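You operate a simulated robot arm through the tools that you are given. There is no shell and no other tool.

You are at the controls of a simulated robot arm. One attempt, no reset.

Task
Turn the tap off, drain the basin and put the brush away.
Fine: tap first; the black-top tube goes from the drain to its holder, the brush in the drawer under the drainer; shut the drawer. Where these are worked on the way, their far stop is far enough and under half their travel is too little: drawer under the drainer.

It is judged by the outcome, as a careful person would: the job done as asked, and still so three seconds after it is handed in. It fails if anything else is knocked over, pushed out of place, dropped, spilled or broken.

Robot
A 7-joint arm with a four-finger gripper, fixed in place. Base frame: the origin is at the foot of the arm, x ahead of it, y to its left, z up; the work surface is at about z = 0.86. Units: m, rad, N and s.
Its first joint turns from -1.204 to 3.002 rad. Payload 3.67 kg.
The TCP is the grasp point between the finger pads, 0.028 m short of the fingertips. In the tool frame z runs along the fingers and y along their closing line. Largest opening 0.112 m; the body of the gripper starts 0.073 m behind the TCP.
Orientation is told as [roll, pitch, yaw] about the base's x, y, z axes, in that order, counted from this pose: with the fingers straight down and closing along the base's y, the tool's x points along the base's -x, its y along +y and its z along -z.

Tools
- The arm moves only by the tool jog_arm. Its argument "rows" is a list that holds one entry, the list of rows, each a list of 7 numbers: the shift along the tool's x, y, z in units of 40 mm (1.0 is 40 mm), then the turn, a rotation vector about the tool's x, y, z in units of 6 degrees (1.0 is 6 degrees), then the finger opening in m, from 0 to 0.112. In form: [[[tx, ty, tz, rx, ry, rz, jaw], ...]]. A call has 1 to 20 rows; each row shifts and turns the commanded pose from where the row before left it, along the tool's axes as they then stand. A call with a number of a shift or a turn outside -1 to 1 is refused whole. Each row takes 0.2 s and may step no farther than 0.05 m and 0.15 rad from the row before; otherwise, or with a gripper value out of range, the whole call is refused. Where a pose cannot be reached the arm comes as near as it can. A force on the tool above 70 N (or 10 N above the force at the start of the call, whichever is more), or a blocked arm, ends the call early, and 0.2 s more pass. Each finger halts on what it meets, pressing with about 23 N; the grip force reading is that of the motor and also rises with nothing between the fingers. The clock runs only during rows and for 0.2 s after the last one: add rows that do not move to give the fingers time. The reply holds the time, the measured pose of the TCP, the force on the tool along the base axes, the opening and the grip force, in the units named above and with some noise, with the torque about the TCP (base axes, N m) and any sound that the robot's microphone picked up.
- Cameras (640 x 400 px; columns grow to the right, rows downward): "scene" is fixed at [0.049, 0.4994, 1.3537]; the picture's right is [-0.55, -0.83, 0.00], its down [-0.35, 0.23, -0.91] and it looks along [0.76, -0.50, -0.42] (base axes); focal length 333 px, centre (320, 200). "wrist" rides on the gripper at [0.06, -0.018, -0.104] in the tool frame; the picture's right is [0.29, 0.96, 0.00], its down [-0.80, 0.24, -0.55] and it looks along [-0.53, 0.16, 0.83] (tool axes); focal length 234 px, centre (320, 200). There is no depth. A picture from a camera that has moved, and an enlarged one, comes with that camera's place and axes in the base frame and with its lens.
- capture(camera): a new picture of that camera. No time passes.
- lift_body(by): slides the trunk up (or, below 0, down) by that many m; the arm rides with it, the base frame stays. It gives what a move gives, with no picture.
- close_up(camera, box): a new picture of the part [left, top, right, bottom] of that camera's present view, enlarged. No time passes.
- close_job(): hands the job in; it is judged then, once.

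Nothing tells you positions but the pictures and the camera data. Unless the task says otherwise, let go and move clear before handing in.

The tools are called after "Call:" as name(argument=value, ...) on one line, values as JSON. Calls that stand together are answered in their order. jog_arm: Moves the arm, as the interface text tells. Its arguments: {"type":"object","properties":{"rows":{"type":"array","items":{"type":"array","items":{"type":"array","items":{"type":"number"}}}}},"required":["rows"]} The other tools are called the same way: lift_body (by) slides the trunk up or down; capture (camera) takes a picture; close_up (camera, box) takes an enlarged picture of a part of a camera's view; close_job () hands the job in.

At the start:

```text
time_s: 0.0
position: [0.7968, -0.3741, 1.2375]
tcp_rot: [0.0, 0.0, 0.0]
ft_force: [-0.2, 0.3, 0.1]
ft_torque: [0.0, 0.01, -0.01]
opening: 0.112
finger_force: 0.2
trunk travel left (down, up): [-0.55, 0.29]
```

scene: 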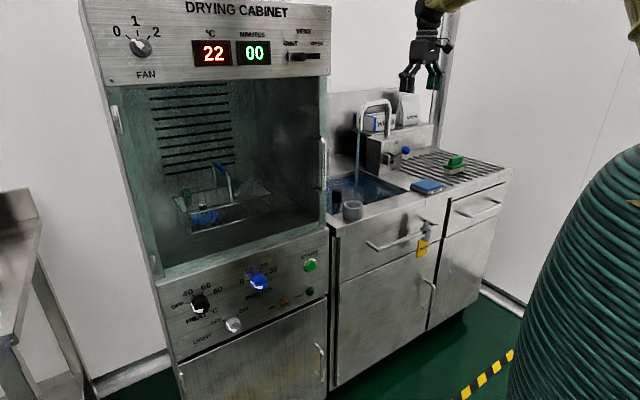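
wrist: 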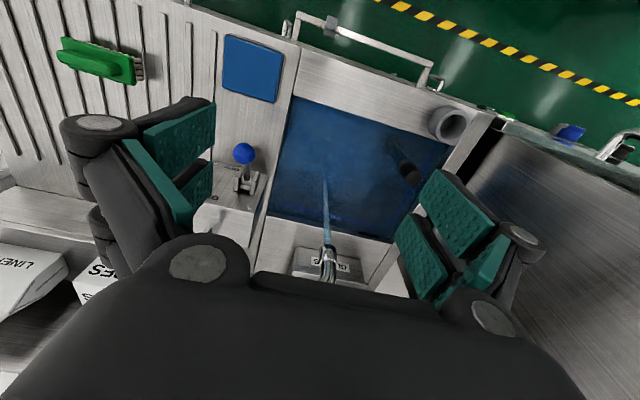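

I see a sink unit with a running tap, a blue-knobbed lever to the right of the tap, a black-top standpipe in the basin, a grey cup-like holder at the basin's front-left corner, a green brush on the drainer, and a drawer beneath the drainer. I'll look closer before moving.

Call:
close_up(camera="scene", box=[320, 80, 520, 205])

Call:
close_up(camera="scene", box=[320, 170, 520, 295])

Call:
close_up(camera="wrist", box=[200, 80, 520, 280])

Call:
close_up(camera="wrist", box=[0, 0, 320, 200])

```text
3.20 times, centred on (420, 142) of scene
camera zoom: at [0.049, 0.4994, 1.3537], right [-0.55, -0.83, 0.0], down [-0.35, 0.23, -0.91], along [0.76, -0.5, -0.42], focal length 1064 px, centre (0, 384)
```

zoom: 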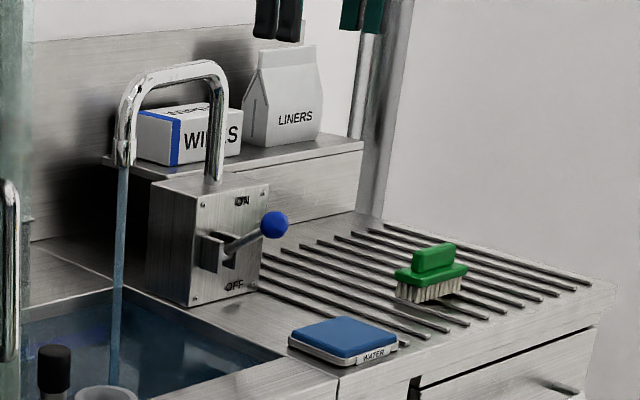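

```text
3.20 times, centred on (420, 232) of scene
camera zoom: at [0.049, 0.4994, 1.3537], right [-0.55, -0.83, 0.0], down [-0.35, 0.23, -0.91], along [0.76, -0.5, -0.42], focal length 1064 px, centre (0, 96)
```

zoom: 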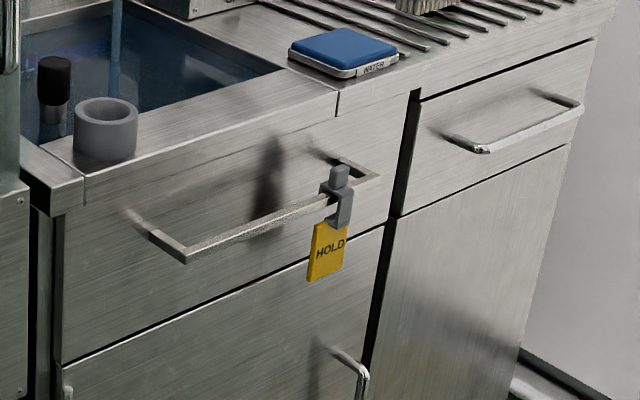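

```text
2.00 times, centred on (360, 180) of wrist
camera zoom: at [0.7366, -0.3906, 1.3387], right [-0.29, 0.96, 0.0], down [0.8, 0.24, 0.55], along [0.53, 0.16, -0.83], focal length 468 px, centre (240, 240)
```

zoom: 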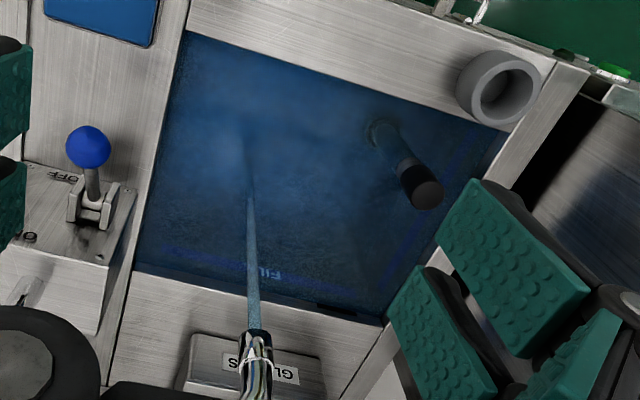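

```text
2.00 times, centred on (160, 100) of wrist
camera zoom: at [0.7366, -0.3906, 1.3387], right [-0.29, 0.96, 0.0], down [0.8, 0.24, 0.55], along [0.53, 0.16, -0.83], focal length 468 px, centre (640, 400)
```

zoom: 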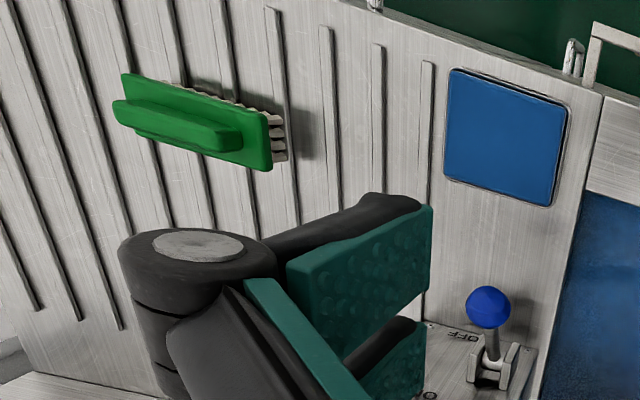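

The front of the unit faces −x at about x≈0.76. I put the tap's ball lever at about (0.916, −0.467, 0.98), the tube top at (0.90, −0.13, 0.90), the holder at (0.786, −0.11, 0.89) and the brush at (0.866, −0.735). The lever is up, at ON. I'll start toward it at height with the fingers closing.

Call:
jog_arm(rows=[[[-0.6, -0.6, 0, 0, 0, 0, 0.08], [-0.6, -0.6, 0, 0, -0.5, 0, 0.05], [-0.6, -0.6, 0, 0, -1, 0, 0.02], [-0.4, -0.5, 0, 0, -1, 0, 0.0], [0, 0, 0, 0, 0, 0, 0.0]]])

Call:
capture(camera="wrist")

Call:
capture(camera="scene")

```text
time_s: 1.2
position: [0.8879, -0.4651, 1.242]
tcp_rot: [-0.001, -0.263, 0.001]
ft_force: [0.3, 0.5, -0.1]
ft_torque: [-0.05, -0.03, -0.03]
opening: 0.0
finger_force: 23.4
trunk travel left (down, up): [-0.55, 0.29]
```

```text
taken
camera wrist: at [0.8014, -0.4815, 1.3244], right [-0.28, 0.96, -0.07], down [0.63, 0.24, 0.74], along [0.73, 0.16, -0.67], focal length 234 px, centre (320, 200)
```

wrist: 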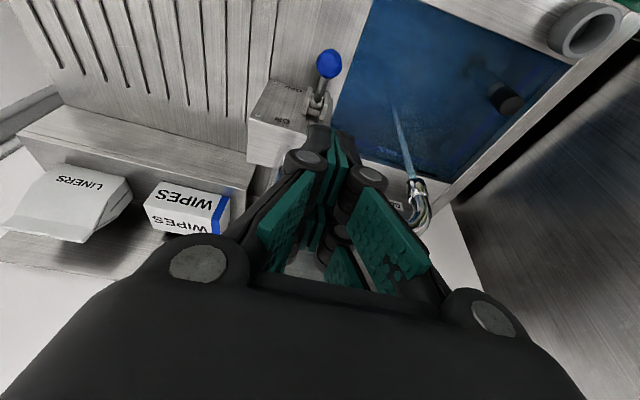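

```text
taken
```

scene: 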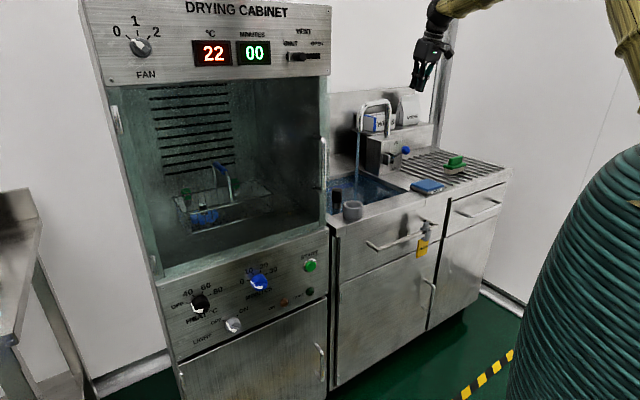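

The second wrist view confirms the ball at about (0.914, −0.466, 0.98). I'm coming down over it in stages with the fingers closed.

Call:
jog_arm(rows=[[[0.17, 0, 0.99, 0, 0, 0, 0.0], [0.17, 0, 0.99, 0, 0, 0, 0.0], [0.17, 0, 0.99, 0, 0, 0, 0.0], [0.17, 0, 0.99, 0, 0, 0, 0.0]]])

Call:
capture(camera="wrist")

Call:
close_up(camera="scene", box=[320, 80, 520, 205])

```text
time_s: 2.2
position: [0.9005, -0.4671, 1.0776]
tcp_rot: [0.002, -0.26, 0.0]
ft_force: [0.2, -1.1, 0.3]
ft_torque: [-0.02, 0.02, 0.01]
opening: 0.0002
finger_force: 23.2
trunk travel left (down, up): [-0.55, 0.29]
```

```text
taken
camera wrist: at [0.8155, -0.4836, 1.1604], right [-0.28, 0.96, -0.07], down [0.63, 0.24, 0.74], along [0.73, 0.16, -0.67], focal length 234 px, centre (320, 200)
```

wrist: 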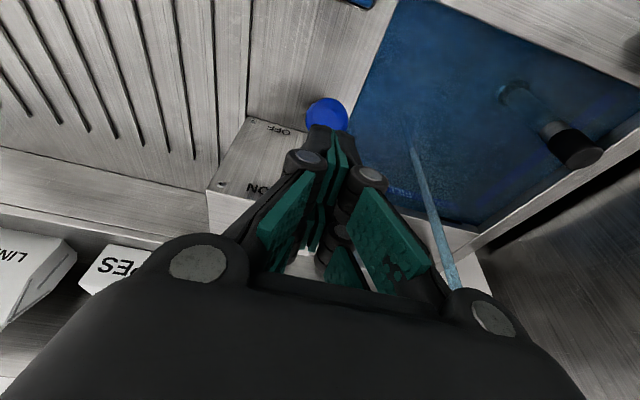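

```text
3.20 times, centred on (420, 142) of scene
camera zoom: at [0.049, 0.4994, 1.3537], right [-0.55, -0.83, 0.0], down [-0.35, 0.23, -0.91], along [0.76, -0.5, -0.42], focal length 1064 px, centre (0, 384)
```

zoom: 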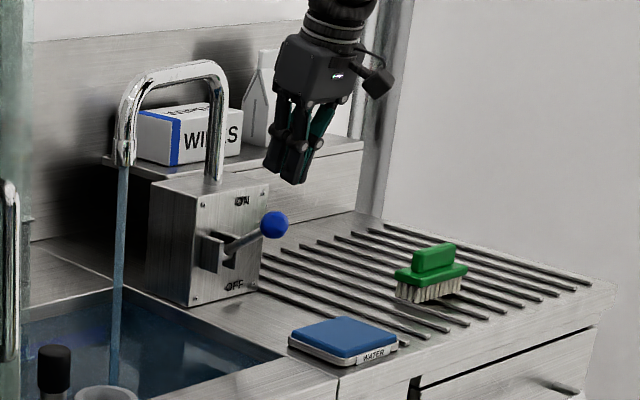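

The fingertips are right over the ball with about 5 cm to go. I'm pressing straight down in small steps, watching the force.

Call:
jog_arm(rows=[[[0.129, 0, 0.483, 0, 0, 0, 0.0], [0.129, 0, 0.483, 0, 0, 0, 0.0], [0.129, 0, 0.483, 0, 0, 0, 0.0], [0.129, 0, 0.483, 0, 0, 0, 0.0], [0.129, 0, 0.483, 0, 0, 0, 0.0]]])

Call:
close_up(camera="scene", box=[320, 80, 520, 205])

Call:
capture(camera="wrist")

```text
time_s: 3.4
position: [0.8988, -0.4646, 0.9805]
tcp_rot: [0.0, -0.262, 0.001]
ft_force: [-0.9, 0.3, 0.1]
ft_torque: [-0.02, 0.03, -0.01]
opening: 0.0
finger_force: 35.3
trunk travel left (down, up): [-0.55, 0.29]
```

```text
3.20 times, centred on (420, 142) of scene
camera zoom: at [0.049, 0.4994, 1.3537], right [-0.55, -0.83, 0.0], down [-0.35, 0.23, -0.91], along [0.76, -0.5, -0.42], focal length 1064 px, centre (0, 384)
```

zoom: 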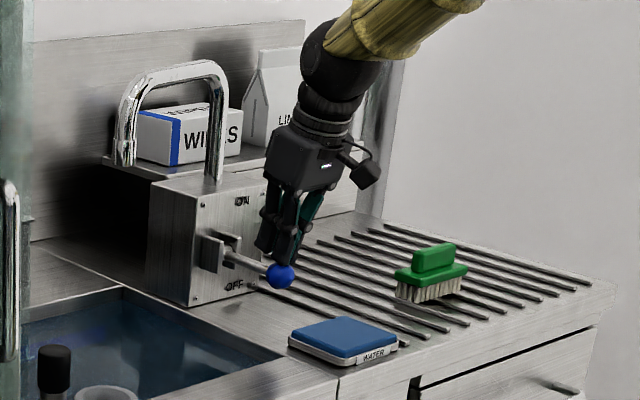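

```text
taken
camera wrist: at [0.8138, -0.4817, 1.0623], right [-0.28, 0.96, -0.07], down [0.63, 0.24, 0.74], along [0.73, 0.16, -0.67], focal length 234 px, centre (320, 200)
```

wrist: 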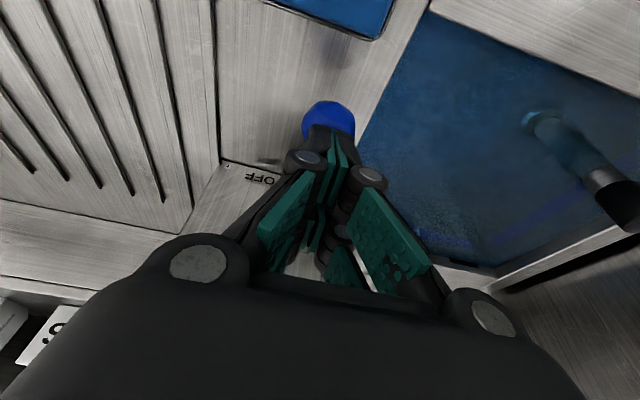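

The flow has stopped, but I feel no end stop yet, so I'll keep pressing gently toward OFF.

Call:
jog_arm(rows=[[[0.065, 0, 0.2415, 0, 0, 0, 0.0], [0.065, 0, 0.2415, 0, 0, 0, 0.0], [0.065, 0, 0.2415, 0, 0, 0, 0.0]]])

Call:
close_up(camera="scene", box=[320, 80, 520, 205])

```text
time_s: 4.2
position: [0.8995, -0.4641, 0.9495]
tcp_rot: [0.002, -0.259, 0.0]
ft_force: [0.6, -0.6, 0.3]
ft_torque: [0.0, 0.02, -0.04]
opening: 0.0
finger_force: 36.2
trunk travel left (down, up): [-0.55, 0.29]
```

```text
3.20 times, centred on (420, 142) of scene
camera zoom: at [0.049, 0.4994, 1.3537], right [-0.55, -0.83, 0.0], down [-0.35, 0.23, -0.91], along [0.76, -0.5, -0.42], focal length 1064 px, centre (0, 384)
```

zoom: 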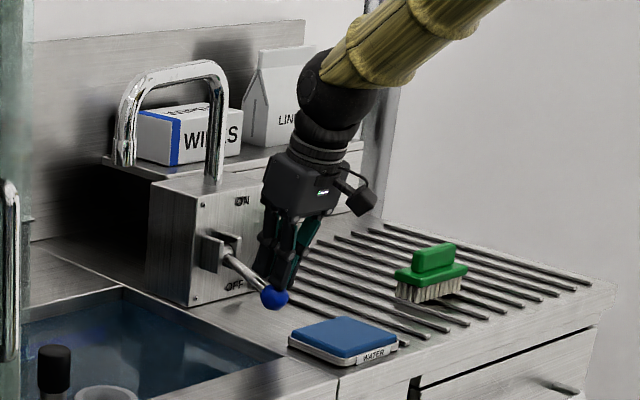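

Call:
jog_arm(rows=[[[0.039, 0, 0.145, 0, 0, 0, 0.0], [0.039, 0, 0.145, 0, 0, 0, 0.0], [0, 0, 0, 0, 0, 0, 0.0]]])

Call:
close_up(camera="scene", box=[360, 110, 440, 185])

```text
time_s: 5.0
position: [0.8991, -0.465, 0.9381]
tcp_rot: [0.0, -0.262, 0.0]
ft_force: [-0.3, -0.6, 0.2]
ft_torque: [-0.03, 0.03, -0.02]
opening: 0.0
finger_force: 35.9
trunk travel left (down, up): [-0.55, 0.29]
```

```text
5.33 times, centred on (400, 148) of scene
camera zoom: at [0.049, 0.4994, 1.3537], right [-0.55, -0.83, 0.0], down [-0.35, 0.23, -0.91], along [0.76, -0.5, -0.42], focal length 1774 px, centre (-107, 480)
```

zoom: 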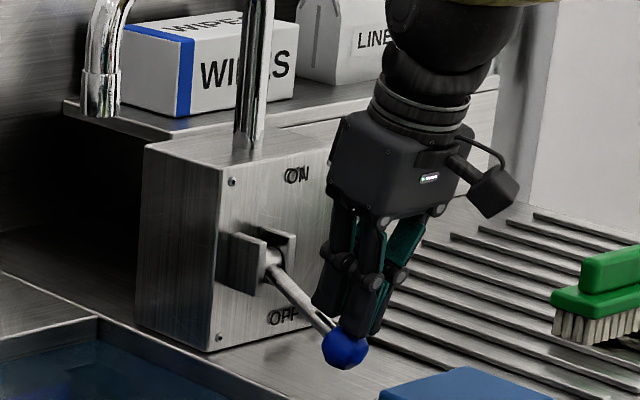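

Call:
jog_arm(rows=[[[0.032, 0, 0.121, 0, 0, 0, 0.0], [0.032, 0, 0.121, 0, 0, 0, 0.0], [0, 0, 0, 0, 0, 0, 0.0]]])

Call:
close_up(camera="scene", box=[340, 110, 460, 185])

Call:
capture(camera="wrist")

```text
time_s: 5.8
position: [0.8988, -0.4663, 0.928]
tcp_rot: [-0.001, -0.263, 0.0]
ft_force: [-1.1, 0.4, -0.5]
ft_torque: [-0.03, -0.01, 0.0]
opening: 0.0
finger_force: 35.4
trunk travel left (down, up): [-0.55, 0.29]
```

```text
5.33 times, centred on (400, 148) of scene
camera zoom: at [0.049, 0.4994, 1.3537], right [-0.55, -0.83, 0.0], down [-0.35, 0.23, -0.91], along [0.76, -0.5, -0.42], focal length 1774 px, centre (-107, 480)
```

zoom: 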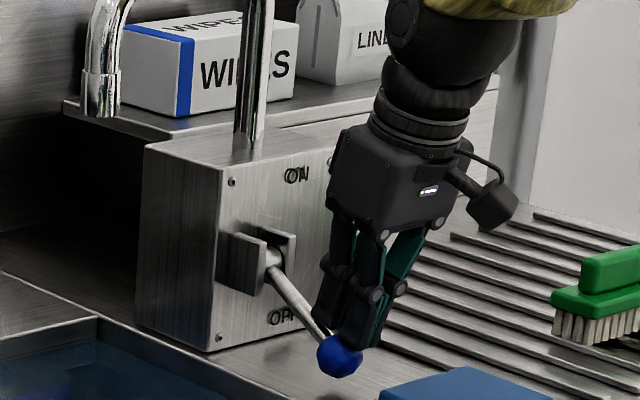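

```text
taken
camera wrist: at [0.8136, -0.4826, 1.0105], right [-0.28, 0.96, -0.07], down [0.63, 0.24, 0.74], along [0.73, 0.16, -0.67], focal length 234 px, centre (320, 200)
```

wrist: 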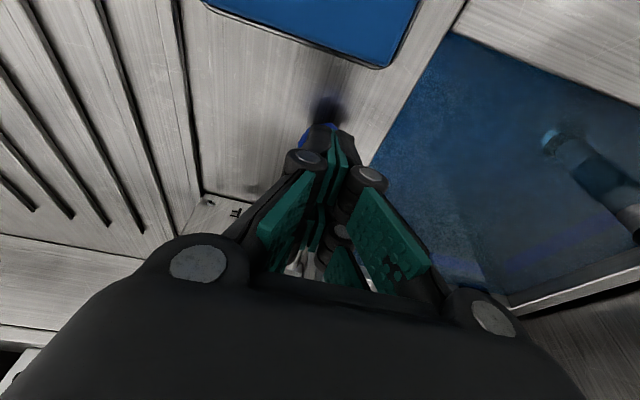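

Call:
jog_arm(rows=[[[0.026, 0, 0.097, 0, 0, 0, 0.0], [0, 0, 0, 0, 0, 0, 0.0]]])

Call:
close_up(camera="scene", box=[340, 110, 460, 185])

```text
time_s: 6.4
position: [0.8999, -0.4651, 0.9238]
tcp_rot: [0.001, -0.262, 0.001]
ft_force: [0.5, 0.6, 0.1]
ft_torque: [0.03, 0.0, 0.01]
opening: 0.0
finger_force: 35.8
trunk travel left (down, up): [-0.55, 0.29]
```

```text
5.33 times, centred on (400, 148) of scene
camera zoom: at [0.049, 0.4994, 1.3537], right [-0.55, -0.83, 0.0], down [-0.35, 0.23, -0.91], along [0.76, -0.5, -0.42], focal length 1774 px, centre (-107, 480)
```

zoom: 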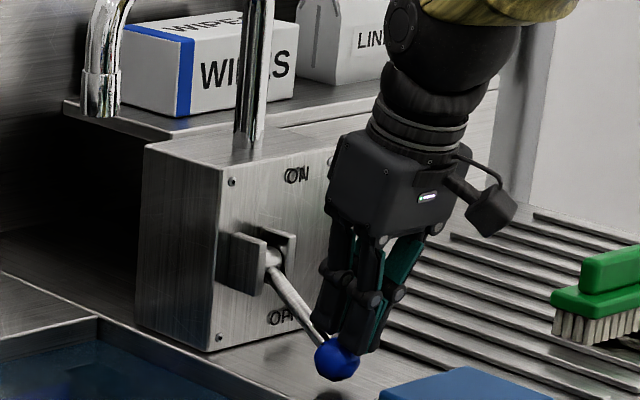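

Call:
jog_arm(rows=[[[0.026, 0, 0.097, 0, 0, 0, 0.0], [0.026, 0, 0.097, 0, 0, 0, 0.0], [0, 0, 0, 0, 0, 0, 0.0]]])

Call:
close_up(camera="scene", box=[340, 110, 460, 185])

```text
time_s: 7.2
position: [0.8991, -0.4661, 0.9189]
tcp_rot: [0.001, -0.264, -0.001]
ft_force: [-1.9, -1.2, 11.4]
ft_torque: [0.01, -0.05, 0.01]
opening: 0.0
finger_force: 35.7
trunk travel left (down, up): [-0.55, 0.29]
```

```text
5.33 times, centred on (400, 148) of scene
camera zoom: at [0.049, 0.4994, 1.3537], right [-0.55, -0.83, 0.0], down [-0.35, 0.23, -0.91], along [0.76, -0.5, -0.42], focal length 1774 px, centre (-107, 480)
```

zoom: 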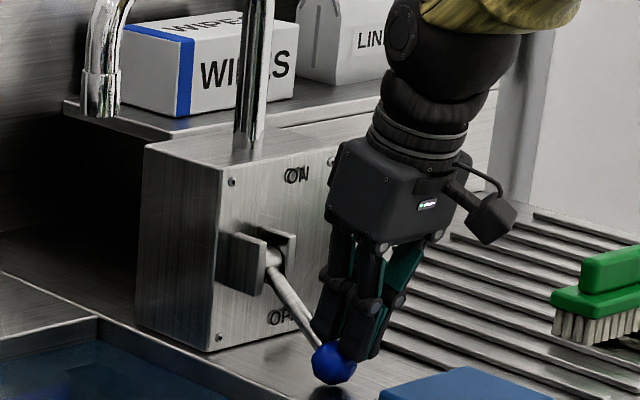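

The force rose to 11 N, so the lever is on its OFF stop and the stream is gone. I'm rising clear and going over to the standpipe.

Call:
jog_arm(rows=[[[-0.257, 0, -0.966, 0, 0, 0, 0.0], [-0.257, 0, -0.966, 0, 0, 0, 0.0], [-0.257, 0, -0.966, 0, 0, 0, 0.0], [-0.1, 0, -1, 0, 0, 0, 0.0], [0, 0, -1, 0, 0, 0, 0.0], [0, 0, -1, 0, 0, 0, 0.0], [0, 0, -0.8, 0, 1, 0, 0.0], [0, 0.3, 0, 0, 1, 0, 0.0], [0, 0.8, 0, 0, 0.5, 0, 0.02], [0, 1, 0, 0, 0, 0, 0.04], [0, 1, 0, 0, 0, 0, 0.06], [0, 1, 0, 0, 0, 0, 0.08], [0, 1, 0, 0, 0, 0, 0.08], [0, 1, 0, 0, 0, 0, 0.08], [0, 1, 0, 0, 0, 0, 0.08], [0, 1, 0, 0, 0, 0, 0.08]]])

Call:
capture(camera="wrist")

Call:
close_up(camera="scene", box=[320, 80, 520, 205])

```text
time_s: 10.6
position: [0.8651, -0.141, 1.1818]
tcp_rot: [-0.001, 0.0, -0.002]
ft_force: [0.2, 0.0, -0.7]
ft_torque: [-0.05, 0.02, 0.0]
opening: 0.08
finger_force: 0.1
trunk travel left (down, up): [-0.55, 0.29]
```

```text
taken
camera wrist: at [0.8045, -0.1574, 1.2834], right [-0.29, 0.96, 0.0], down [0.8, 0.24, 0.55], along [0.53, 0.16, -0.83], focal length 234 px, centre (320, 200)
```

wrist: 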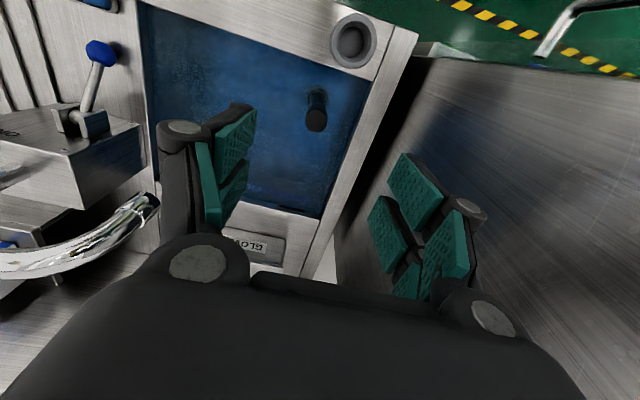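

```text
3.20 times, centred on (420, 142) of scene
camera zoom: at [0.049, 0.4994, 1.3537], right [-0.55, -0.83, 0.0], down [-0.35, 0.23, -0.91], along [0.76, -0.5, -0.42], focal length 1064 px, centre (0, 384)
```

zoom: 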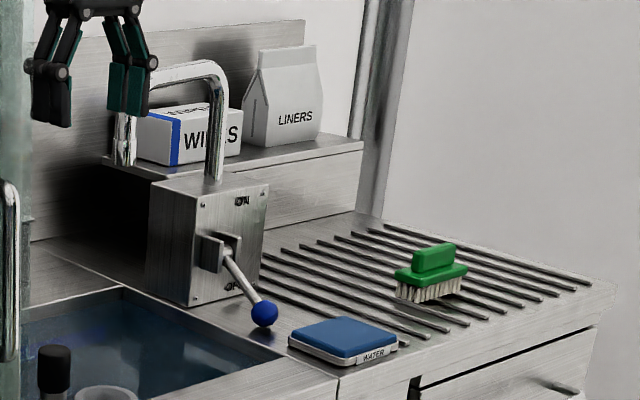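

The tap lever is fully down and the stream is gone. The tube's black cap is at about (0.902, −0.133), top around z≈0.905. I'll centre over it and come down with the fingers open.

Call:
jog_arm(rows=[[[-0.9, 0.2, 0, 0, 0, 0, 0.08], [0, 0, 1, 0, 0, 0, 0.075], [0, 0, 1, 0, 0, 0, 0.075], [0, 0, 1, 0, 0, 0, 0.075], [0, 0, 1, 0, 0, 0, 0.075], [0, 0, 0, 0, 0, 0, 0.075]]])

Call:
capture(camera="wrist")

Call:
close_up(camera="scene", box=[290, 130, 410, 230])

```text
time_s: 12.0
position: [0.8975, -0.1355, 1.026]
tcp_rot: [0.001, -0.001, -0.001]
ft_force: [0.9, 0.0, -0.2]
ft_torque: [-0.01, -0.02, -0.04]
opening: 0.075
finger_force: 0.1
trunk travel left (down, up): [-0.55, 0.29]
```

```text
taken
camera wrist: at [0.8373, -0.1505, 1.1269], right [-0.29, 0.96, 0.0], down [0.8, 0.24, 0.55], along [0.53, 0.16, -0.83], focal length 234 px, centre (320, 200)
```

wrist: 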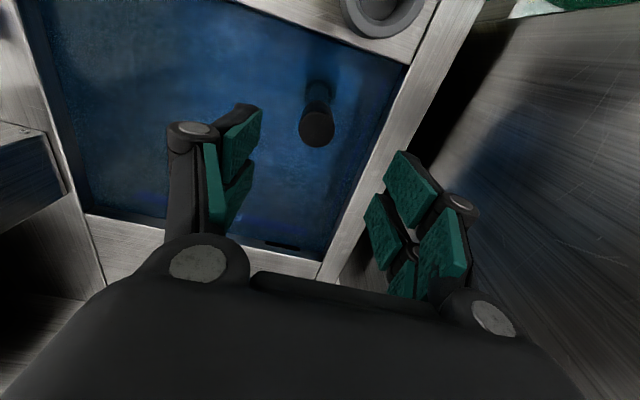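

```text
4.00 times, centred on (350, 180) of scene
camera zoom: at [0.049, 0.4994, 1.3537], right [-0.55, -0.83, 0.0], down [-0.35, 0.23, -0.91], along [0.76, -0.5, -0.42], focal length 1330 px, centre (200, 280)
```

zoom: 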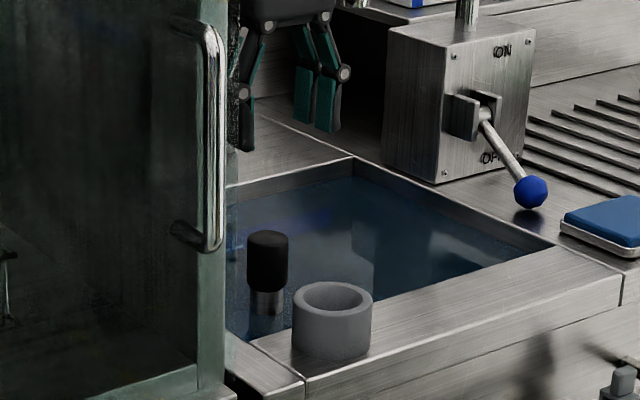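

The cap measures about 35 mm across, from z≈0.855 to 0.905. I'm lowering to z≈0.885 and gripping it.

Call:
jog_arm(rows=[[[-0.09, 0.04, 1, 0, 0, 0, 0.075], [0, 0, 1, 0, 0, 0, 0.075], [0, 0, 1, 0, 0, 0, 0.075], [0, 0, 0.5, 0, 0, 0, 0.075], [0, 0, 0, 0, 0, 0, 0.05], [0, 0, 0, 0, 0, 0, 0.02], [0, 0, 0, 0, 0, 0, 0.02]]])

Call:
capture(camera="wrist")

Call:
close_up(camera="scene", box=[290, 130, 410, 230])

```text
time_s: 13.6
position: [0.903, -0.1323, 0.8835]
tcp_rot: [0.002, -0.001, -0.002]
ft_force: [-0.2, -0.8, -0.2]
ft_torque: [0.01, 0.0, 0.02]
opening: 0.0312
finger_force: 23.2
trunk travel left (down, up): [-0.55, 0.29]
```

```text
taken
camera wrist: at [0.8429, -0.1489, 0.9862], right [-0.29, 0.96, 0.0], down [0.8, 0.24, 0.55], along [0.53, 0.16, -0.83], focal length 234 px, centre (320, 200)
```

wrist: 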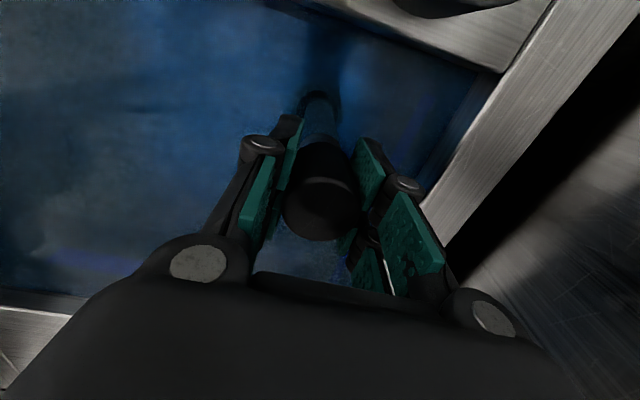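

```text
4.00 times, centred on (350, 180) of scene
camera zoom: at [0.049, 0.4994, 1.3537], right [-0.55, -0.83, 0.0], down [-0.35, 0.23, -0.91], along [0.76, -0.5, -0.42], focal length 1330 px, centre (200, 280)
```

zoom: 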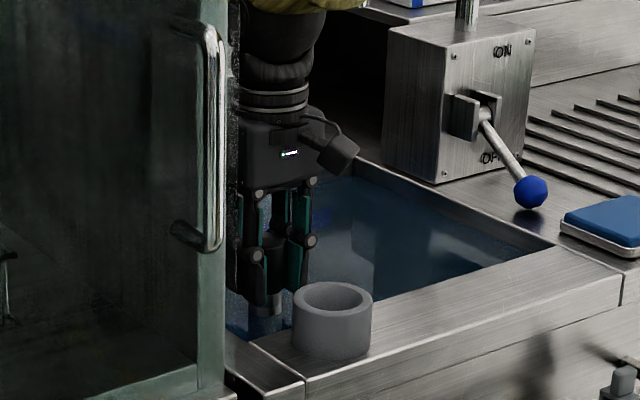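

I have the cap, at an opening of 31 mm. I'm lifting gently at first to unseat the tube from the drain.

Call:
jog_arm(rows=[[[0, 0, -0.25, 0, 0, 0, 0.015], [0, 0, -0.25, 0, 0, 0, 0.015], [0, 0, -0.5, 0, 0, 0, 0.015], [0, 0, -0.5, 0, 0, 0, 0.015]]])

Call:
capture(camera="wrist")

Call:
close_up(camera="scene", box=[290, 130, 410, 230])

```text
time_s: 14.6
position: [0.9038, -0.1316, 0.9448]
tcp_rot: [0.0, 0.001, -0.001]
ft_force: [-0.4, 0.0, -0.6]
ft_torque: [0.0, -0.04, 0.01]
opening: 0.0312
finger_force: 23.9
trunk travel left (down, up): [-0.55, 0.29]
```

```text
taken
camera wrist: at [0.8433, -0.1482, 1.0471], right [-0.29, 0.96, 0.0], down [0.8, 0.24, 0.55], along [0.53, 0.16, -0.83], focal length 234 px, centre (320, 200)
```

wrist: 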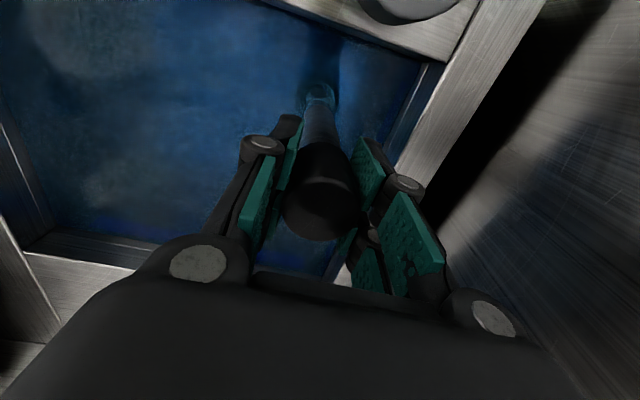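

```text
4.00 times, centred on (350, 180) of scene
camera zoom: at [0.049, 0.4994, 1.3537], right [-0.55, -0.83, 0.0], down [-0.35, 0.23, -0.91], along [0.76, -0.5, -0.42], focal length 1330 px, centre (200, 280)
```

zoom: 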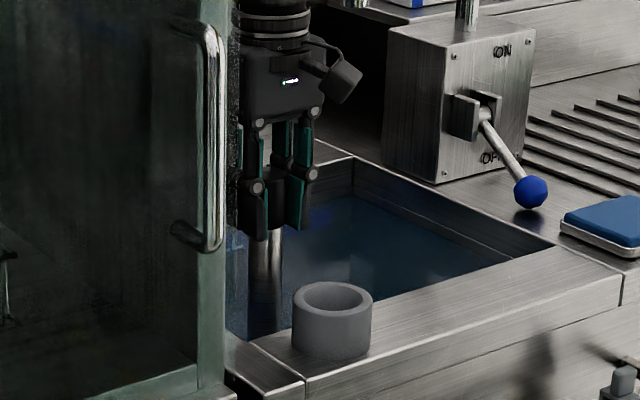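

The tube is out and the basin is draining. I'm lifting to about z=1.12 so the tube's lower end clears the holder.

Call:
jog_arm(rows=[[[0, 0, -0.8, 0, 0, 0, 0.015], [0, 0, -0.8, 0, 0, 0, 0.015], [0, 0, -0.8, 0, 0, 0, 0.015], [0, 0, -0.8, 0, 0, 0, 0.015], [0, 0, -0.8, 0, 0, 0, 0.015], [0, 0, -0.5, 0, 0, 0, 0.015], [0, 0, 0, 0, 0, 0, 0.015]]])

Call:
capture(camera="wrist")

Call:
close_up(camera="scene", box=[270, 90, 430, 230])

```text
time_s: 16.2
position: [0.9042, -0.1326, 1.1256]
tcp_rot: [0.0, -0.002, 0.001]
ft_force: [0.2, 0.8, -1.3]
ft_torque: [-0.01, 0.02, 0.01]
opening: 0.0312
finger_force: 23.0
trunk travel left (down, up): [-0.55, 0.29]
```

```text
taken
camera wrist: at [0.8436, -0.1491, 1.2273], right [-0.29, 0.96, 0.0], down [0.8, 0.24, 0.55], along [0.53, 0.16, -0.83], focal length 234 px, centre (320, 200)
```

wrist: 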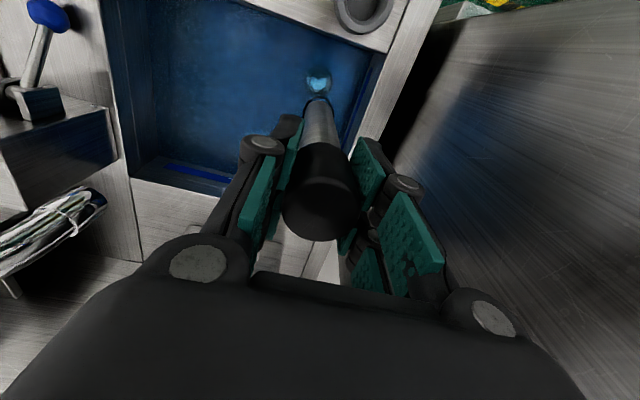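

```text
2.86 times, centred on (350, 160) of scene
camera zoom: at [0.049, 0.4994, 1.3537], right [-0.55, -0.83, 0.0], down [-0.35, 0.23, -0.91], along [0.76, -0.5, -0.42], focal length 950 px, centre (234, 314)
```

zoom: 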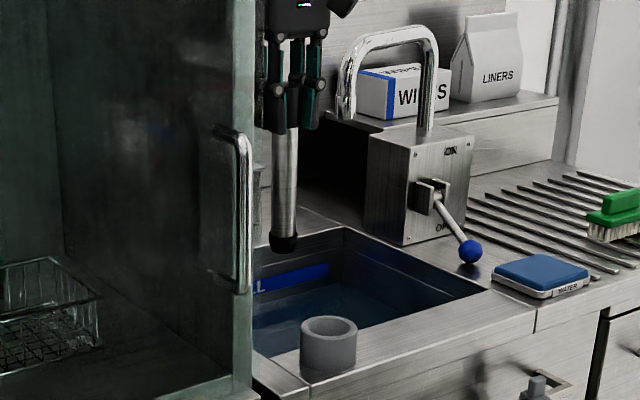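

The tube hangs with its lower plug about 0.178 below the TCP, clear of the holder's rim, and the water is dropping. I'm moving over the holder at this height.

Call:
jog_arm(rows=[[[0.7, 0.13, 0, 0, 0, 0, 0.015], [0.75, 0.14, 0, 0, 0, 0, 0.015], [0.75, 0.14, 0, 0, 0, 0, 0.015], [0.7, 0.13, 0, 0, 0, 0, 0.015], [0, 0, 0, 0, 0, 0, 0.015], [0, 0, 0, 0, 0, 0, 0.015]]])

Call:
capture(camera="wrist")

Call:
close_up(camera="scene", box=[290, 130, 410, 230])

```text
time_s: 17.6
position: [0.7862, -0.1101, 1.1245]
tcp_rot: [0.001, 0.0, 0.001]
ft_force: [0.2, 1.0, -0.7]
ft_torque: [0.04, 0.0, 0.0]
opening: 0.0312
finger_force: 23.2
trunk travel left (down, up): [-0.55, 0.29]
```

```text
taken
camera wrist: at [0.7259, -0.1272, 1.226], right [-0.29, 0.96, 0.0], down [0.8, 0.24, 0.55], along [0.53, 0.16, -0.83], focal length 234 px, centre (320, 200)
```

wrist: 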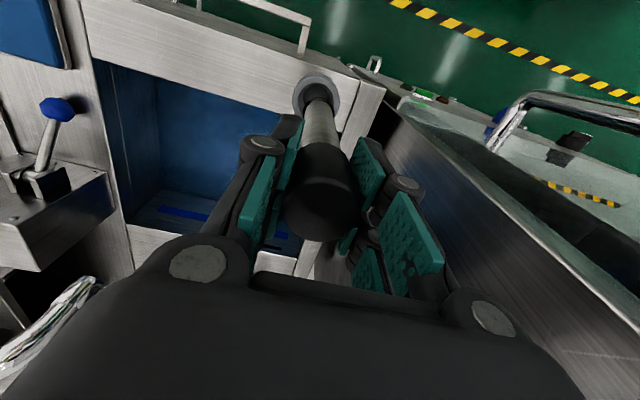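

```text
4.00 times, centred on (350, 180) of scene
camera zoom: at [0.049, 0.4994, 1.3537], right [-0.55, -0.83, 0.0], down [-0.35, 0.23, -0.91], along [0.76, -0.5, -0.42], focal length 1330 px, centre (200, 280)
```

zoom: 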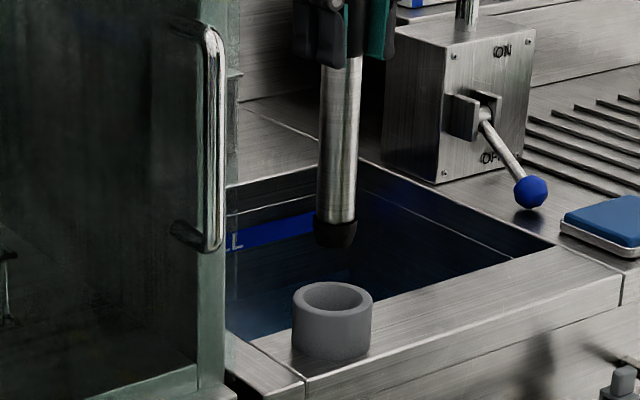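

Call:
close_up(camera="wrist", box=[270, 50, 390, 170])

Call:
close_up(camera="scene", box=[325, 170, 385, 225])

```text
3.33 times, centred on (330, 110) of wrist
camera zoom: at [0.7259, -0.1272, 1.226], right [-0.29, 0.96, 0.0], down [0.8, 0.24, 0.55], along [0.53, 0.16, -0.83], focal length 781 px, centre (287, 500)
```

zoom: 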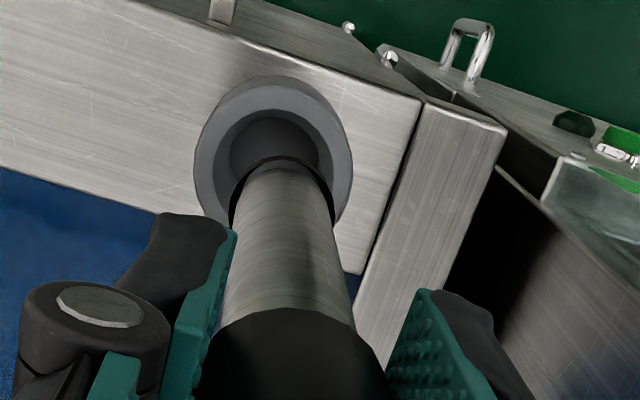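

```text
7.27 times, centred on (355, 198) of scene
camera zoom: at [0.049, 0.4994, 1.3537], right [-0.55, -0.83, 0.0], down [-0.35, 0.23, -0.91], along [0.76, -0.5, -0.42], focal length 2419 px, centre (66, 218)
```

zoom: 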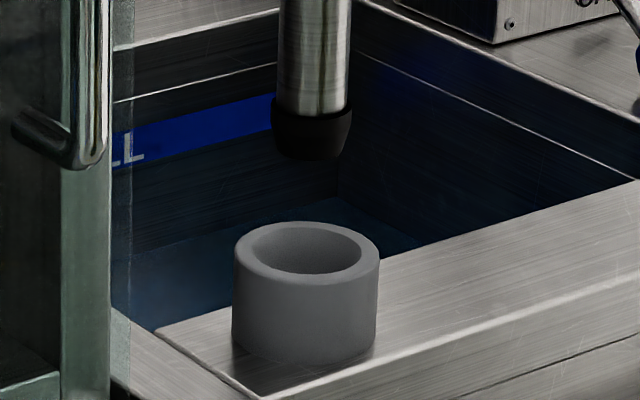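

Alignment looks close. I'll lower until the plug is just above the rim, so I can compare the tube and holder with little parallax.

Call:
jog_arm(rows=[[[0, 0, 0.4, 0, 0, 0, 0.015], [0, 0, 0.4, 0, 0, 0, 0.015], [0, 0, 0, 0, 0, 0, 0.015]]])

Call:
close_up(camera="wrist", box=[290, 60, 370, 110])

Call:
close_up(camera="scene", box=[325, 185, 385, 222])

```text
time_s: 18.4
position: [0.7866, -0.1093, 1.0923]
tcp_rot: [-0.001, 0.0, 0.001]
ft_force: [0.3, 0.1, -0.6]
ft_torque: [0.02, 0.02, 0.02]
opening: 0.031
finger_force: 23.0
trunk travel left (down, up): [-0.55, 0.29]
```

```text
8.00 times, centred on (330, 85) of wrist
camera zoom: at [0.7262, -0.1263, 1.1941], right [-0.29, 0.96, 0.0], down [0.8, 0.24, 0.55], along [0.53, 0.16, -0.83], focal length 1873 px, centre (240, 1120)
```

zoom: 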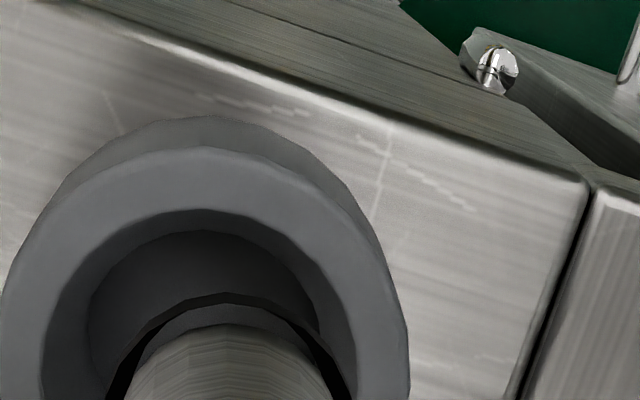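

```text
10.67 times, centred on (355, 204) of scene
camera zoom: at [0.049, 0.4994, 1.3537], right [-0.55, -0.83, 0.0], down [-0.35, 0.23, -0.91], along [0.76, -0.5, -0.42], focal length 3547 px, centre (-53, 163)
```

zoom: 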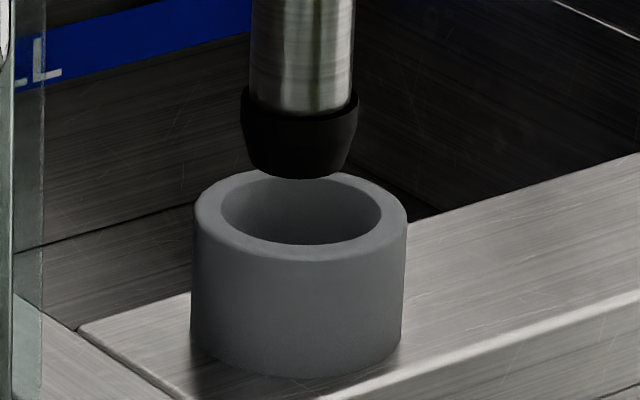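

The holder is offset from the tube by about +1.5 mm in x and −3 mm in y, with roughly 6 mm clearance a side. I'll correct that and lower the plug just into the holder.

Call:
jog_arm(rows=[[[-0.04, -0.075, 0, 0, 0, 0, 0.015], [0, 0, 0.3, 0, 0, 0, 0.015], [0, 0, 0.3, 0, 0, 0, 0.015], [0, 0, 0, 0, 0, 0, 0.015]]])

Call:
close_up(camera="wrist", box=[280, 60, 380, 122])

Call:
close_up(camera="scene", box=[325, 185, 385, 222])

```text
time_s: 19.4
position: [0.7877, -0.1127, 1.0687]
tcp_rot: [0.0, 0.0, 0.0]
ft_force: [0.1, -0.1, -0.8]
ft_torque: [0.02, -0.01, -0.02]
opening: 0.0311
finger_force: 23.7
trunk travel left (down, up): [-0.55, 0.29]
```

```text
6.40 times, centred on (330, 91) of wrist
camera zoom: at [0.728, -0.1297, 1.1703], right [-0.29, 0.96, 0.0], down [0.8, 0.24, 0.55], along [0.53, 0.16, -0.83], focal length 1499 px, centre (256, 898)
```

zoom: 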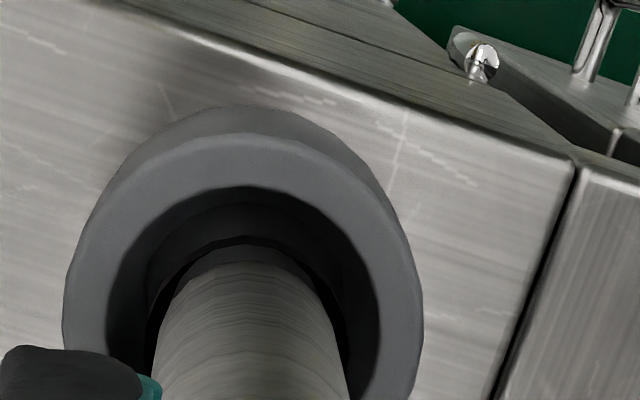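

```text
10.67 times, centred on (355, 204) of scene
camera zoom: at [0.049, 0.4994, 1.3537], right [-0.55, -0.83, 0.0], down [-0.35, 0.23, -0.91], along [0.76, -0.5, -0.42], focal length 3547 px, centre (-53, 163)
```

zoom: 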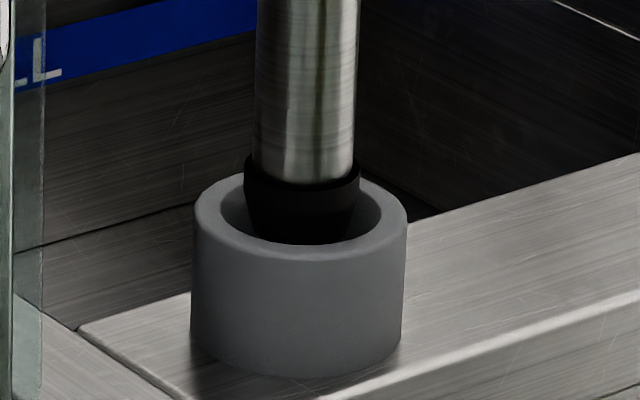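

The plug is entering the holder, well centred. I'm lowering in small steps until it touches the floor.

Call:
jog_arm(rows=[[[0, 0, 0.2, 0, 0, 0, 0.015], [0, 0, 0.2, 0, 0, 0, 0.015], [0, 0, 0, 0, 0, 0, 0.015]]])

Call:
close_up(camera="scene", box=[325, 185, 385, 222])

```text
time_s: 20.2
position: [0.7881, -0.1138, 1.0526]
tcp_rot: [-0.001, 0.001, 0.001]
ft_force: [-0.3, -0.6, -1.4]
ft_torque: [-0.01, -0.01, 0.04]
opening: 0.0311
finger_force: 23.1
trunk travel left (down, up): [-0.55, 0.29]
```

```text
10.67 times, centred on (355, 204) of scene
camera zoom: at [0.049, 0.4994, 1.3537], right [-0.55, -0.83, 0.0], down [-0.35, 0.23, -0.91], along [0.76, -0.5, -0.42], focal length 3547 px, centre (-53, 163)
```

zoom: 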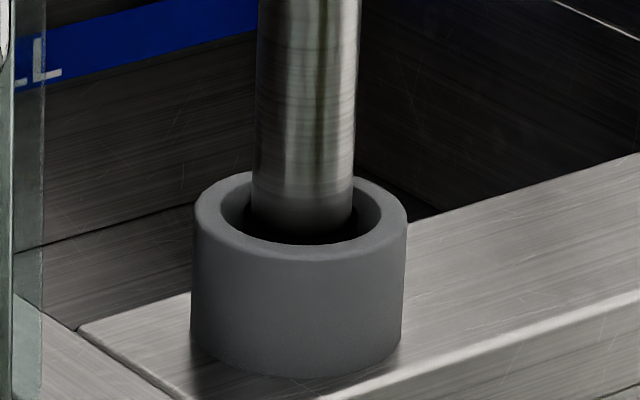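

Call:
jog_arm(rows=[[[0, 0, 0.12, 0, 0, 0, 0.015], [0, 0, 0, 0, 0, 0, 0.015]]])

Call:
close_up(camera="scene", box=[325, 185, 385, 222])

```text
time_s: 20.8
position: [0.7901, -0.1147, 1.047]
tcp_rot: [0.0, 0.001, -0.001]
ft_force: [-0.9, 0.2, -1.0]
ft_torque: [0.01, 0.01, 0.0]
opening: 0.0311
finger_force: 23.1
trunk travel left (down, up): [-0.55, 0.29]
```

```text
10.67 times, centred on (355, 204) of scene
camera zoom: at [0.049, 0.4994, 1.3537], right [-0.55, -0.83, 0.0], down [-0.35, 0.23, -0.91], along [0.76, -0.5, -0.42], focal length 3547 px, centre (-53, 163)
```

zoom: 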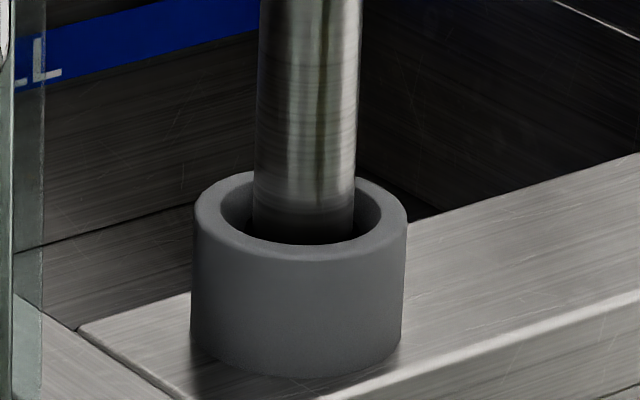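

Call:
jog_arm(rows=[[[0, 0, 0.1, 0, 0, 0, 0.015], [0, 0, 0.05, 0, 0, 0, 0.015], [0, 0, 0, 0, 0, 0, 0.015]]])

Call:
close_up(camera="scene", box=[325, 185, 385, 222])

```text
time_s: 21.6
position: [0.7894, -0.1146, 1.0414]
tcp_rot: [-0.001, 0.002, 0.0]
ft_force: [-0.1, 0.2, -1.4]
ft_torque: [0.01, -0.01, 0.0]
opening: 0.0312
finger_force: 23.0
trunk travel left (down, up): [-0.55, 0.29]
```

```text
10.67 times, centred on (355, 204) of scene
camera zoom: at [0.049, 0.4994, 1.3537], right [-0.55, -0.83, 0.0], down [-0.35, 0.23, -0.91], along [0.76, -0.5, -0.42], focal length 3547 px, centre (-53, 163)
```

zoom: 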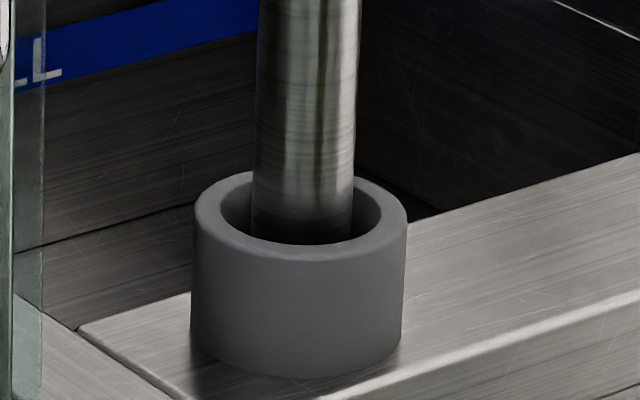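

Call:
jog_arm(rows=[[[0, 0, 0.08, 0, 0, 0, 0.015], [0, 0, 0, 0, 0, 0, 0.015]]])

Call:
jog_arm(rows=[[[0, 0, 0.06, 0, 0, 0, 0.015], [0, 0, 0, 0, 0, 0, 0.015]]])

```text
time_s: 22.2
position: [0.7883, -0.1134, 1.0397]
tcp_rot: [0.0, 0.001, 0.0]
ft_force: [0.1, -0.2, -0.7]
ft_torque: [-0.02, -0.01, -0.01]
opening: 0.0311
finger_force: 23.0
trunk travel left (down, up): [-0.55, 0.29]
```

```text
time_s: 22.8
position: [0.7893, -0.114, 1.0351]
tcp_rot: [0.0, -0.002, 0.001]
ft_force: [-1.0, -0.6, -0.9]
ft_torque: [-0.02, 0.03, -0.01]
opening: 0.0313
finger_force: 22.6
trunk travel left (down, up): [-0.55, 0.29]
```

Call:
jog_arm(rows=[[[0, 0, 0.06, 0, 0, 0, 0.015], [0, 0, 0, 0, 0, 0, 0.015]]])

Call:
close_up(camera="wrist", box=[260, 50, 400, 150])

Call:
close_up(camera="scene", box=[300, 120, 420, 222])

```text
time_s: 23.4
position: [0.7883, -0.1136, 1.0342]
tcp_rot: [-0.001, 0.0, 0.0]
ft_force: [0.6, -0.7, 4.3]
ft_torque: [0.05, 0.1, 0.0]
opening: 0.0309
finger_force: 23.1
trunk travel left (down, up): [-0.55, 0.29]
```

```text
4.00 times, centred on (330, 100) of wrist
camera zoom: at [0.7278, -0.1301, 1.1358], right [-0.29, 0.96, 0.0], down [0.8, 0.24, 0.55], along [0.53, 0.16, -0.83], focal length 937 px, centre (280, 600)
```

zoom: 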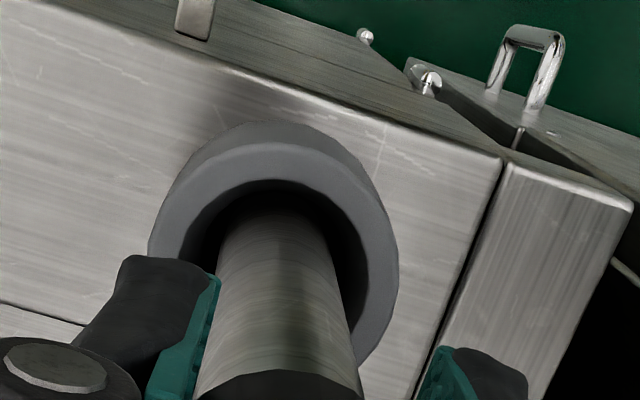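

```text
3.92 times, centred on (360, 171) of scene
camera zoom: at [0.049, 0.4994, 1.3537], right [-0.55, -0.83, 0.0], down [-0.35, 0.23, -0.91], along [0.76, -0.5, -0.42], focal length 1304 px, centre (163, 314)
```

zoom: 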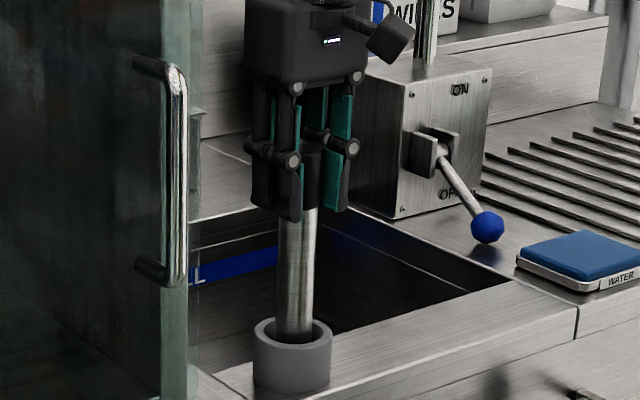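

The tube has bottomed out (about 4 N) and stands in the holder, and the basin looks empty. I'm releasing it.

Call:
jog_arm(rows=[[[0, 0, 0, 0, 0, 0, 0.036], [0, 0, 0, 0, 0, 0, 0.045], [0, 0, 0, 0, 0, 0, 0.065], [0, 0, 0, 0, 0, 0, 0.065]]])

Call:
capture(camera="wrist")

Call:
close_up(camera="scene", box=[300, 120, 420, 222])

```text
time_s: 24.4
position: [0.7884, -0.1141, 1.0329]
tcp_rot: [-0.001, 0.001, 0.002]
ft_force: [0.2, -0.2, 0.5]
ft_torque: [0.03, -0.03, -0.02]
opening: 0.0649
finger_force: 0.1
trunk travel left (down, up): [-0.55, 0.29]
```

```text
taken
camera wrist: at [0.7281, -0.1302, 1.1351], right [-0.29, 0.96, 0.0], down [0.8, 0.24, 0.55], along [0.53, 0.16, -0.83], focal length 234 px, centre (320, 200)
```

wrist: 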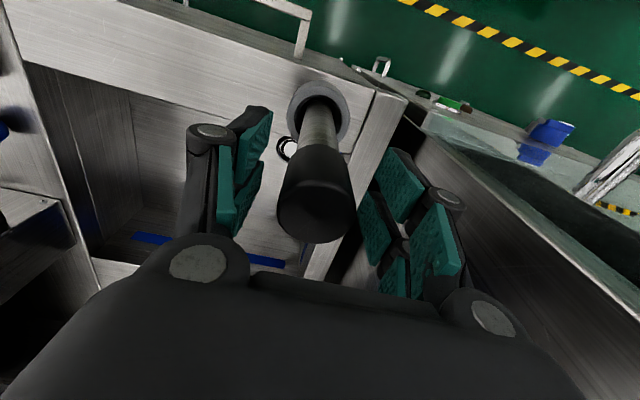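

```text
3.92 times, centred on (360, 171) of scene
camera zoom: at [0.049, 0.4994, 1.3537], right [-0.55, -0.83, 0.0], down [-0.35, 0.23, -0.91], along [0.76, -0.5, -0.42], focal length 1304 px, centre (163, 314)
```

zoom: 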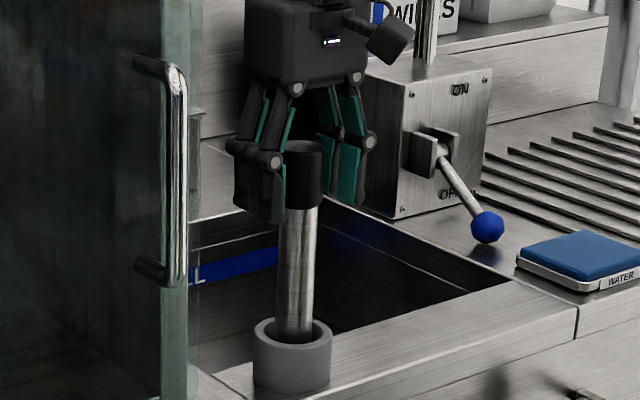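

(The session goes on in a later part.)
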